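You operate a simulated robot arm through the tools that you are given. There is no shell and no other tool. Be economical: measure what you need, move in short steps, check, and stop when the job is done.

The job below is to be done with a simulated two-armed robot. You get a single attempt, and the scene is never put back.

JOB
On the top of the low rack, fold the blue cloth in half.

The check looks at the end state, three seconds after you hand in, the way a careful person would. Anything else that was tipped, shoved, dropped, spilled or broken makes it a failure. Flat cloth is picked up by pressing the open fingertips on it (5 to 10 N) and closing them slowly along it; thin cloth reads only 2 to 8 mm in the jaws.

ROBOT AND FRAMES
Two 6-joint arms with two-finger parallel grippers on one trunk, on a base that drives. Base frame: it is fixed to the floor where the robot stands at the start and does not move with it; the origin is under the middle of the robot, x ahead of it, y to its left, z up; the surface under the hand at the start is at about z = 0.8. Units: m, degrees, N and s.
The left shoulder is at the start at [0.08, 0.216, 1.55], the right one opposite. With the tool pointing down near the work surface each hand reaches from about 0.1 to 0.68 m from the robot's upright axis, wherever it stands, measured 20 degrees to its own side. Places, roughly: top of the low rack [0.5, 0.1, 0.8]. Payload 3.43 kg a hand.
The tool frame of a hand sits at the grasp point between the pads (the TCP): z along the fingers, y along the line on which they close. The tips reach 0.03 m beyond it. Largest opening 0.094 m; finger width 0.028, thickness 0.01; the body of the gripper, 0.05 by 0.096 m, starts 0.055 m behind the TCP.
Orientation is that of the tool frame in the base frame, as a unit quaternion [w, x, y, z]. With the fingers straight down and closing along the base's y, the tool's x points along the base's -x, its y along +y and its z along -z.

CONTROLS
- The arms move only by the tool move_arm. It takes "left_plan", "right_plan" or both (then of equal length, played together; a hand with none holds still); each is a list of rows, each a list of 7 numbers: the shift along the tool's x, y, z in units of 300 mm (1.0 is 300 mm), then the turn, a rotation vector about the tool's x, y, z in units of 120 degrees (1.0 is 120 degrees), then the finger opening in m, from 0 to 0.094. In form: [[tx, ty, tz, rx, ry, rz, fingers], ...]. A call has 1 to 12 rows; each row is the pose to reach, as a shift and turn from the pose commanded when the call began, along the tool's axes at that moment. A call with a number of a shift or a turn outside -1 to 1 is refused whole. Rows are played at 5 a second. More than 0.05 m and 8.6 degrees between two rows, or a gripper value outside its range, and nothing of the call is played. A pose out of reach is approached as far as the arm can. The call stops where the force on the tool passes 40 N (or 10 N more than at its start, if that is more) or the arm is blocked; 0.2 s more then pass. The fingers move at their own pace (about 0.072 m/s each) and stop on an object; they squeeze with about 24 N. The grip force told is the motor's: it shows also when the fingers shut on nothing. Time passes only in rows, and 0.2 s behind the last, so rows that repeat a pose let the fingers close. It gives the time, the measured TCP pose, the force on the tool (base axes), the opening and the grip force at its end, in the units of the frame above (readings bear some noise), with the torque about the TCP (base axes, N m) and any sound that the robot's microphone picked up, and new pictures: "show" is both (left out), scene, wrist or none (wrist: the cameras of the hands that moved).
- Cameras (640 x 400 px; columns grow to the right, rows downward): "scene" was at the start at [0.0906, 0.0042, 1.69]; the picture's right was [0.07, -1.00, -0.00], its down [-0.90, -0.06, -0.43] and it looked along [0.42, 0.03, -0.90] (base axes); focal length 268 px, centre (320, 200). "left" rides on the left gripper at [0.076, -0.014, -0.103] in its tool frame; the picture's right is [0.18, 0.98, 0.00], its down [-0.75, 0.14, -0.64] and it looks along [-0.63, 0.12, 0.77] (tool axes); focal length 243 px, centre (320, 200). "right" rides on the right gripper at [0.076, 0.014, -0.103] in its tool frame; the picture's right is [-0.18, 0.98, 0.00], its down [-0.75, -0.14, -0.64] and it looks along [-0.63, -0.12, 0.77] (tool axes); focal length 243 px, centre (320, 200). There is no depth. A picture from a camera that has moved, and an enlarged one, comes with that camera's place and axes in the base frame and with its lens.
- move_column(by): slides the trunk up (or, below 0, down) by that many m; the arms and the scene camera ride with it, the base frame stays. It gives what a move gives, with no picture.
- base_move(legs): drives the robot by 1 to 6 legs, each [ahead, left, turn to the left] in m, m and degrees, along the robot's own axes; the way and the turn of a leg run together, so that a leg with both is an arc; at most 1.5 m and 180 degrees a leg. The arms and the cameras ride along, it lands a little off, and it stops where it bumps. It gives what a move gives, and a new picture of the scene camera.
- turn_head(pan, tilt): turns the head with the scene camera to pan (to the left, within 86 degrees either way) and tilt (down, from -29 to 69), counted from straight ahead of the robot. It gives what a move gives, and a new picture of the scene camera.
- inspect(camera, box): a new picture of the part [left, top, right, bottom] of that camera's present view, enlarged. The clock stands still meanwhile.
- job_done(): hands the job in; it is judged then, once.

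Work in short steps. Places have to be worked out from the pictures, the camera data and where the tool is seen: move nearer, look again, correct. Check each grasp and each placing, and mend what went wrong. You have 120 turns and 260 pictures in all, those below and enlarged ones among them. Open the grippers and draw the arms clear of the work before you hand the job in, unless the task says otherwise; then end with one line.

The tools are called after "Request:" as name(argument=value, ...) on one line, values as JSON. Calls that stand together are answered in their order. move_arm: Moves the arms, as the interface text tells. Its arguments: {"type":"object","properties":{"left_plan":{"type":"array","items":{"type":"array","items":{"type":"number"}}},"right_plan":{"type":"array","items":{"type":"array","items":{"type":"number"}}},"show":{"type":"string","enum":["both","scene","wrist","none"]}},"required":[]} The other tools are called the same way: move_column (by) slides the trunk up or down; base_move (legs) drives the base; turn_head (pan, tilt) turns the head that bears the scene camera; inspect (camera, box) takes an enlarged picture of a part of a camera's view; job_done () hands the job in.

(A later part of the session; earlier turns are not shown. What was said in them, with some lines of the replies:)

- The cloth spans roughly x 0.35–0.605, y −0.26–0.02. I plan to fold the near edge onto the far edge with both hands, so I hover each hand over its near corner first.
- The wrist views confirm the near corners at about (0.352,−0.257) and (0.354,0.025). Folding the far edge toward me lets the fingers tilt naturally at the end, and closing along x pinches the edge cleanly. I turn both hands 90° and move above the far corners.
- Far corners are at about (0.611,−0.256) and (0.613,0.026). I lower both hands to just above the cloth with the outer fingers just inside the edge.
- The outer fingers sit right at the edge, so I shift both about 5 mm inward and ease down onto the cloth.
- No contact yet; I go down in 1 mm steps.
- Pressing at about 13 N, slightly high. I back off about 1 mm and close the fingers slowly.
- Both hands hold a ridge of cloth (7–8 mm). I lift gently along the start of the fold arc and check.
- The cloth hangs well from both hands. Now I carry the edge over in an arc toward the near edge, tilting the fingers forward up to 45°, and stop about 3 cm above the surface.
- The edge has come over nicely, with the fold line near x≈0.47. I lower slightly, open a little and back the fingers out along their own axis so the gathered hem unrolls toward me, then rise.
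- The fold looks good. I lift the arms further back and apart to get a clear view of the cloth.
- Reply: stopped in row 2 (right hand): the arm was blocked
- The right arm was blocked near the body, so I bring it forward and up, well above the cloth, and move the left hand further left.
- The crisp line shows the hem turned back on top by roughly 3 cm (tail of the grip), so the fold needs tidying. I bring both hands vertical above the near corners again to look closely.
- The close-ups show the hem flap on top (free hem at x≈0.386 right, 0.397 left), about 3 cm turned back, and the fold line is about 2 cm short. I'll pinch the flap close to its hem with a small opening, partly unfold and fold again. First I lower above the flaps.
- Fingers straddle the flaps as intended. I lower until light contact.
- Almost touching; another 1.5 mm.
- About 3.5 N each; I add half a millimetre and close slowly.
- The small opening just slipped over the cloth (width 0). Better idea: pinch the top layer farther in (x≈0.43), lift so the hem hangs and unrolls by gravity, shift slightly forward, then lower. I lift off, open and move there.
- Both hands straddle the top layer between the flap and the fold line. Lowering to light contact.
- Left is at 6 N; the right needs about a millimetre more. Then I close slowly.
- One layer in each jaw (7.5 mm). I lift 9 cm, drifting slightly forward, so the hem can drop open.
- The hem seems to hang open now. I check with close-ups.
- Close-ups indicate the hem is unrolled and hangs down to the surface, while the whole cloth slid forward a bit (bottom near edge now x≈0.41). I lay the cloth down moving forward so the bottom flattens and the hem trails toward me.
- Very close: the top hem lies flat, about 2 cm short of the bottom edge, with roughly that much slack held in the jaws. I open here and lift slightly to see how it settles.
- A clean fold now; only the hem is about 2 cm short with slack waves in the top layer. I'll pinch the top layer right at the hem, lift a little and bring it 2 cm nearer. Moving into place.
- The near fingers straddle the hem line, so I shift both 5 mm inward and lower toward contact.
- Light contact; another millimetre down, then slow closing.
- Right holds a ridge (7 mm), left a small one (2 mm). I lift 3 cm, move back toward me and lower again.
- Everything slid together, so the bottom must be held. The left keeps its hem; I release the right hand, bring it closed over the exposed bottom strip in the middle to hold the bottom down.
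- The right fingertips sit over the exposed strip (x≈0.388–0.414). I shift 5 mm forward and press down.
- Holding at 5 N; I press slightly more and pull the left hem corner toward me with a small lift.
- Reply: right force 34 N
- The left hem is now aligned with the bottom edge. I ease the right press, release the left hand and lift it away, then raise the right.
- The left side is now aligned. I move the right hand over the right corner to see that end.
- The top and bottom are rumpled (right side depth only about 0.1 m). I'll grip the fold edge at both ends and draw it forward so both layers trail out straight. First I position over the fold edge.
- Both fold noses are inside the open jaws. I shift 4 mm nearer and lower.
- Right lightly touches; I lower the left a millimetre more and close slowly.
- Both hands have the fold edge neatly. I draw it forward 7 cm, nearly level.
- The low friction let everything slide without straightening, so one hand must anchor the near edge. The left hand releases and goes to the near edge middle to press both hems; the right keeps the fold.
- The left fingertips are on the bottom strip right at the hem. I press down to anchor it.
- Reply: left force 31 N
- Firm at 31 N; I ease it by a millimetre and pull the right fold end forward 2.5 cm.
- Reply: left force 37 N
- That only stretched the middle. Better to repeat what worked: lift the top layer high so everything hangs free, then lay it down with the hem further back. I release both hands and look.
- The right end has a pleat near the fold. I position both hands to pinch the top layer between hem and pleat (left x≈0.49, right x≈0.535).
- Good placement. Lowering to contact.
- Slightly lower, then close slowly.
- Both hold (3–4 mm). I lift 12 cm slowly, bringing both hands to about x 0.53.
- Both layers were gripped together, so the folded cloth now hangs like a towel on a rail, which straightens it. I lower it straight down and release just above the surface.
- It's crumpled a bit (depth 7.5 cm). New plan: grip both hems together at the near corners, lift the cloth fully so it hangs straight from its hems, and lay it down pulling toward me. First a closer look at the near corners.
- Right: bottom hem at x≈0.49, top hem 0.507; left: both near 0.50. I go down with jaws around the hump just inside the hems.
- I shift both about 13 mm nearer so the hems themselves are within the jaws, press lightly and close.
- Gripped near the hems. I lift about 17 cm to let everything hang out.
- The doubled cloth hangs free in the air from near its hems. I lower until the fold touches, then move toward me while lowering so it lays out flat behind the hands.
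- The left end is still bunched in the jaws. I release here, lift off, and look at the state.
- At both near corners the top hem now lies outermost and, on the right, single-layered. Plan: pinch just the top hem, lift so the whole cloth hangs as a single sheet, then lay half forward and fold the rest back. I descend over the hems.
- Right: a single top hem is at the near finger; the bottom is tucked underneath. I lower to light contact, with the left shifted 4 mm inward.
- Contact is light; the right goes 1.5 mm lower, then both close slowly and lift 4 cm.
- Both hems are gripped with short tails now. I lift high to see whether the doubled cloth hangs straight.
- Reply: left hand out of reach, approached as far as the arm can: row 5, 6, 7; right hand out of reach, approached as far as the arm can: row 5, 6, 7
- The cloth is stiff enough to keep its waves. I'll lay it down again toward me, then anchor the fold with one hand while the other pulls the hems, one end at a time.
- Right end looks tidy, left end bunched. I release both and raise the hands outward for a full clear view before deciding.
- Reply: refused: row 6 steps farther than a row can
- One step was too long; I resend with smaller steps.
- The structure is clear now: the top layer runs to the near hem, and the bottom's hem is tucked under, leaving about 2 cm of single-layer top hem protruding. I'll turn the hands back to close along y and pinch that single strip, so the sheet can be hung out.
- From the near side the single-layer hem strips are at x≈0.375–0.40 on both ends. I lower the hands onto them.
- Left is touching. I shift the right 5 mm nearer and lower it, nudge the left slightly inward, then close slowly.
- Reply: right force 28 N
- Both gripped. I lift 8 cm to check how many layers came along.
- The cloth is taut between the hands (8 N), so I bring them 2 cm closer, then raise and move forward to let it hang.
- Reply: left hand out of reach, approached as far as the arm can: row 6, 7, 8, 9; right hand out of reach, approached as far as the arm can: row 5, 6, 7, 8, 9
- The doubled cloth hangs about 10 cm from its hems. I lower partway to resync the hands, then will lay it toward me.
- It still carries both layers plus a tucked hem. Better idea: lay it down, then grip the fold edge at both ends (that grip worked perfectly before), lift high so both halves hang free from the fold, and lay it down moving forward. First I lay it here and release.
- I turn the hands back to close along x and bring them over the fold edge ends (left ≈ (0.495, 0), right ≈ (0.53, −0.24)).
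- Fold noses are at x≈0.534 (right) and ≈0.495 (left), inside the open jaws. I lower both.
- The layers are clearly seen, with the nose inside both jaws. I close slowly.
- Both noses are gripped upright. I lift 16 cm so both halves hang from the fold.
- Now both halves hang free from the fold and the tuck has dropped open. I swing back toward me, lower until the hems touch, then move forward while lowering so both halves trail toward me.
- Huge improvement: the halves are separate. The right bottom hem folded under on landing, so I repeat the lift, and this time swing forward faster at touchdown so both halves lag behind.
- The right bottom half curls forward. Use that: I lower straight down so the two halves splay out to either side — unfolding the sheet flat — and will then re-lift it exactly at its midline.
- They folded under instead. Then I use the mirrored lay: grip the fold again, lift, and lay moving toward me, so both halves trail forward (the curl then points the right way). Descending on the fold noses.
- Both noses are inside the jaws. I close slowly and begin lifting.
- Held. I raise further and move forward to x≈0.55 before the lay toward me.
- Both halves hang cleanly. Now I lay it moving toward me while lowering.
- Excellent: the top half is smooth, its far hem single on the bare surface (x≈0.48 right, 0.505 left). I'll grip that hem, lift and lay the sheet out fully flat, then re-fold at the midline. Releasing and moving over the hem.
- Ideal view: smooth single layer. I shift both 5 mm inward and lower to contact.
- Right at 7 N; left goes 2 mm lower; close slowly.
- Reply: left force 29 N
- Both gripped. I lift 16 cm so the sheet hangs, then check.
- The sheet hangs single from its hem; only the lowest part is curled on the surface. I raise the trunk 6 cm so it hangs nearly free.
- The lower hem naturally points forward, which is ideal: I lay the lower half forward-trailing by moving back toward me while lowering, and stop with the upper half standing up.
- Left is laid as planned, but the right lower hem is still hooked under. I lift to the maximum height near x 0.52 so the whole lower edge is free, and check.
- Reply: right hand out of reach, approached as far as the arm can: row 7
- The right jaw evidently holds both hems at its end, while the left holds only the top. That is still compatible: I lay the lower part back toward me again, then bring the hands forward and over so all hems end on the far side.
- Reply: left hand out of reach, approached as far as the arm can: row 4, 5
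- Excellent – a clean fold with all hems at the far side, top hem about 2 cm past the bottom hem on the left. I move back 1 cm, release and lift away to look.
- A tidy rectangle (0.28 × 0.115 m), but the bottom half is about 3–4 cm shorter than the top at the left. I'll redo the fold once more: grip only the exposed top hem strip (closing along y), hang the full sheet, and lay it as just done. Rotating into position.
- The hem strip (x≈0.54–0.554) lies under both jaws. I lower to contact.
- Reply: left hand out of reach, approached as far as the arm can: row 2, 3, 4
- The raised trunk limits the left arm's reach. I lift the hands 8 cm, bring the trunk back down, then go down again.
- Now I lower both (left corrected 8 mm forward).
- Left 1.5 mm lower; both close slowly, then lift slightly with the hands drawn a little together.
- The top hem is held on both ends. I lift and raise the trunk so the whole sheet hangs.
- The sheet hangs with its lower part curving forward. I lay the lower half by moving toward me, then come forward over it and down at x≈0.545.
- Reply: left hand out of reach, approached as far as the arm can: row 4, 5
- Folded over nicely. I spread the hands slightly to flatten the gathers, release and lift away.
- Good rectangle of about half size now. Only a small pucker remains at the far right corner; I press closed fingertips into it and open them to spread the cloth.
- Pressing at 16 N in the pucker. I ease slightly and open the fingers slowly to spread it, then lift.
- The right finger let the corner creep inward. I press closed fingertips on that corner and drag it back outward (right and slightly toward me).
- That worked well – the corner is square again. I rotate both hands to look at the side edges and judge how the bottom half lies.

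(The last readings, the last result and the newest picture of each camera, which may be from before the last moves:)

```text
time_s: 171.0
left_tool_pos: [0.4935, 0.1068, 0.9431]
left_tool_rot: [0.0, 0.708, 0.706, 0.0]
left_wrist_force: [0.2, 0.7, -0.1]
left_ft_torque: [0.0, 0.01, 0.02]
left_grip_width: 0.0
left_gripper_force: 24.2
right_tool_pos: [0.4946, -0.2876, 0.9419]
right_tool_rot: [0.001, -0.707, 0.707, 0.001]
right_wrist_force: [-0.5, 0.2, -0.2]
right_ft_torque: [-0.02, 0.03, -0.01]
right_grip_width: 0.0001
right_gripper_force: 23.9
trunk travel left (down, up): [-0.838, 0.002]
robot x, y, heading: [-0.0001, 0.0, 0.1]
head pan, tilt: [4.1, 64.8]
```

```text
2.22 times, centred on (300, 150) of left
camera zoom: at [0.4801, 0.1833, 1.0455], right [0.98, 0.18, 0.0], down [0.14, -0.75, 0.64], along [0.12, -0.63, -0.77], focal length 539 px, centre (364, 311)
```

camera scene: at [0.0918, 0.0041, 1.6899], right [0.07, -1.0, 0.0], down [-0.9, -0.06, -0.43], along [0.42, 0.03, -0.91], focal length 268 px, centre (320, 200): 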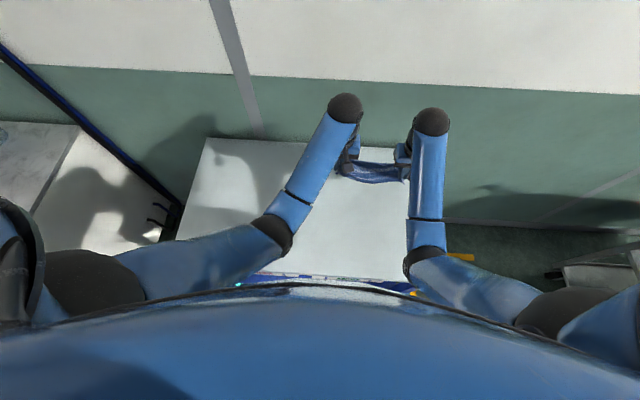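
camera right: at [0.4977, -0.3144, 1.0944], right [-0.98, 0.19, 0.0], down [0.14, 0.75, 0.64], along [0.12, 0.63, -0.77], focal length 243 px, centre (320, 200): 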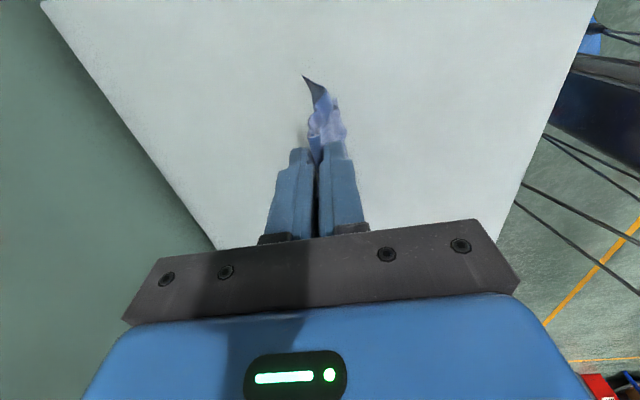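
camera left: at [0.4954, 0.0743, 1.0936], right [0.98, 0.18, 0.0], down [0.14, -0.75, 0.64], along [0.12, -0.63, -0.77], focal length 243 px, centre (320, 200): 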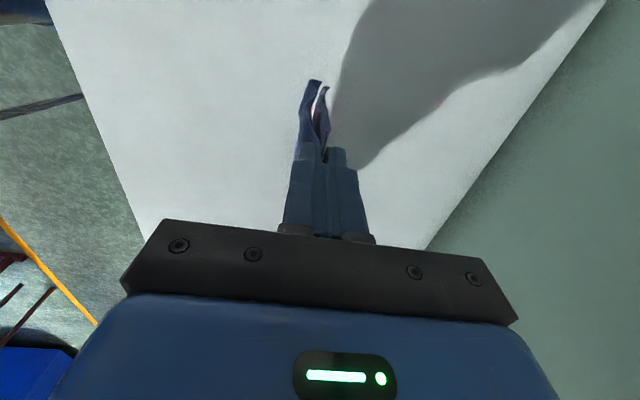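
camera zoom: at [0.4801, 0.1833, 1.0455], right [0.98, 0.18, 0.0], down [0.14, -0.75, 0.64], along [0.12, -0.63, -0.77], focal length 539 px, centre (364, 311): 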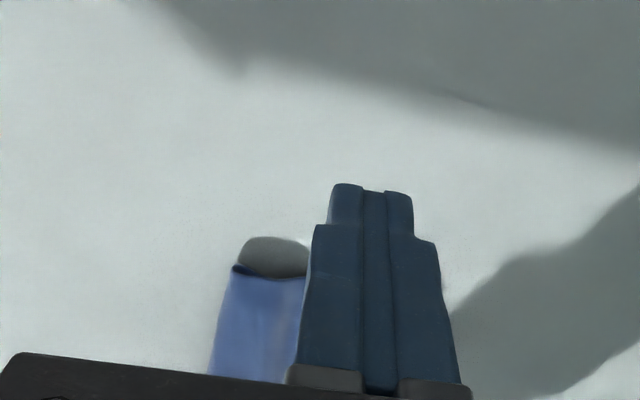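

Right side is clean and 0.126 m deep – right at half of 0.26. I shift the left hand to see the left side edge unobstructed.

Request:
move_arm(left_plan=[[-0.1, 0, 0, 0, 0, 0, 0], [-0.2, 0.1, 0, 0, 0, 0, 0], [-0.25, 0.22, 0, 0, 0, 0, 0], [-0.25, 0.3, 0, 0, 0, 0, 0]], show="none")

Request:
inspect(camera="left", box=[60, 40, 340, 220])

```text
time_s: 172.0
left_tool_pos: [0.584, 0.0317, 0.9424]
left_tool_rot: [0.0, 0.707, 0.707, 0.0]
left_wrist_force: [0.4, 0.6, -0.3]
left_ft_torque: [0.01, -0.03, 0.0]
left_grip_width: 0.0002
left_gripper_force: 24.0
right_tool_pos: [0.4964, -0.2877, 0.9404]
right_tool_rot: [-0.001, 0.708, -0.707, -0.001]
right_wrist_force: [0.0, 0.2, -0.1]
right_ft_torque: [0.0, 0.03, -0.01]
right_grip_width: 0.0001
right_gripper_force: 24.1
trunk travel left (down, up): [-0.838, 0.002]
robot x, y, heading: [-0.0002, -0.0011, 0.0]
head pan, tilt: [4.1, 64.8]
```

```text
2.22 times, centred on (200, 130) of left
camera zoom: at [0.5705, 0.1085, 1.0451], right [0.98, 0.18, 0.0], down [0.14, -0.75, 0.64], along [0.12, -0.63, -0.77], focal length 539 px, centre (587, 356)
```

zoom: 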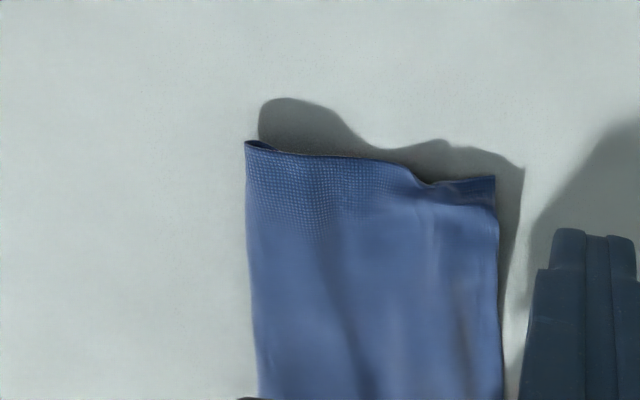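

The left side is also clean: fold at x≈0.437, hem at ≈0.547, nothing protruding. The cloth is folded to half with edges aligned, so I open the grippers and withdraw both arms.

Request:
move_arm(left_plan=[[0.05, -0.05, -0.1, 0, 0, 0, 0.04], [0.2, -0.1, -0.12, 0, 0, 0, 0.06], [0.35, -0.15, -0.12, 0, 0, 0, 0.06], [0.5, -0.2, -0.12, 0, 0, 0, 0.06], [0.6, -0.25, -0.12, 0, 0, 0, 0.06]], right_plan=[[0.02, 0.02, -0.1, 0, 0, 0, 0.04], [0.08, 0.04, -0.12, 0, 0, 0, 0.06], [0.14, 0.06, -0.12, 0, 0, 0, 0.06], [0.18, 0.08, -0.12, 0, 0, 0, 0.06], [0.2, 0.1, -0.12, 0, 0, 0, 0.06]], show="scene")

Request:
inspect(camera="scene", box=[305, 180, 420, 250])

```text
time_s: 173.2
left_tool_pos: [0.5075, 0.2102, 0.9792]
left_tool_rot: [0.0, 0.708, 0.707, 0.0]
left_wrist_force: [0.1, 0.8, 0.5]
left_ft_torque: [-0.02, 0.0, 0.02]
left_grip_width: 0.0599
left_gripper_force: 0.0
right_tool_pos: [0.4646, -0.3481, 0.9778]
right_tool_rot: [0.0, -0.707, 0.707, -0.001]
right_wrist_force: [-0.5, 0.0, -0.2]
right_ft_torque: [0.0, -0.02, 0.0]
right_grip_width: 0.06
right_gripper_force: 0.0
trunk travel left (down, up): [-0.838, 0.002]
robot x, y, heading: [-0.0025, 0.0008, 0.2]
head pan, tilt: [4.1, 64.8]
camera scene: at [0.0892, 0.0051, 1.7481], right [0.07, -1.0, 0.0], down [-0.9, -0.06, -0.43], along [0.43, 0.03, -0.9], focal length 268 px, centre (320, 200)
```

scene: 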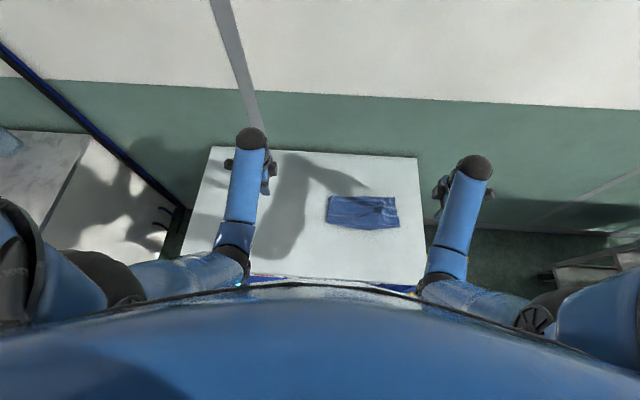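

```text
5.57 times, centred on (362, 215) of scene
camera zoom: at [0.0892, 0.0051, 1.7481], right [0.07, -1.0, 0.0], down [-0.9, -0.06, -0.43], along [0.43, 0.03, -0.9], focal length 1489 px, centre (84, 116)
```

zoom: 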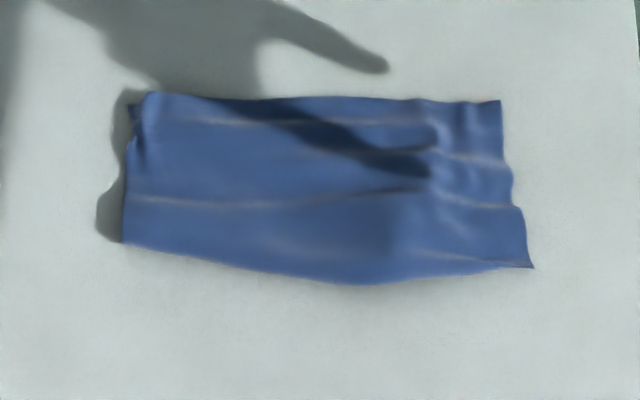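

The cloth lies as a doubled rectangle on the rack top, both grippers are open, and both arms are clear. I hand it in.

Request:
job_done()

```text
The job is handed in.
```

The blue cloth is folded to about half its size on the low rack, roughly 0.28 by 0.12 m. A few soft waves remain in the top layer. I could not see the lower edge underneath, so the hems may be off by 2 cm or more on the left side.
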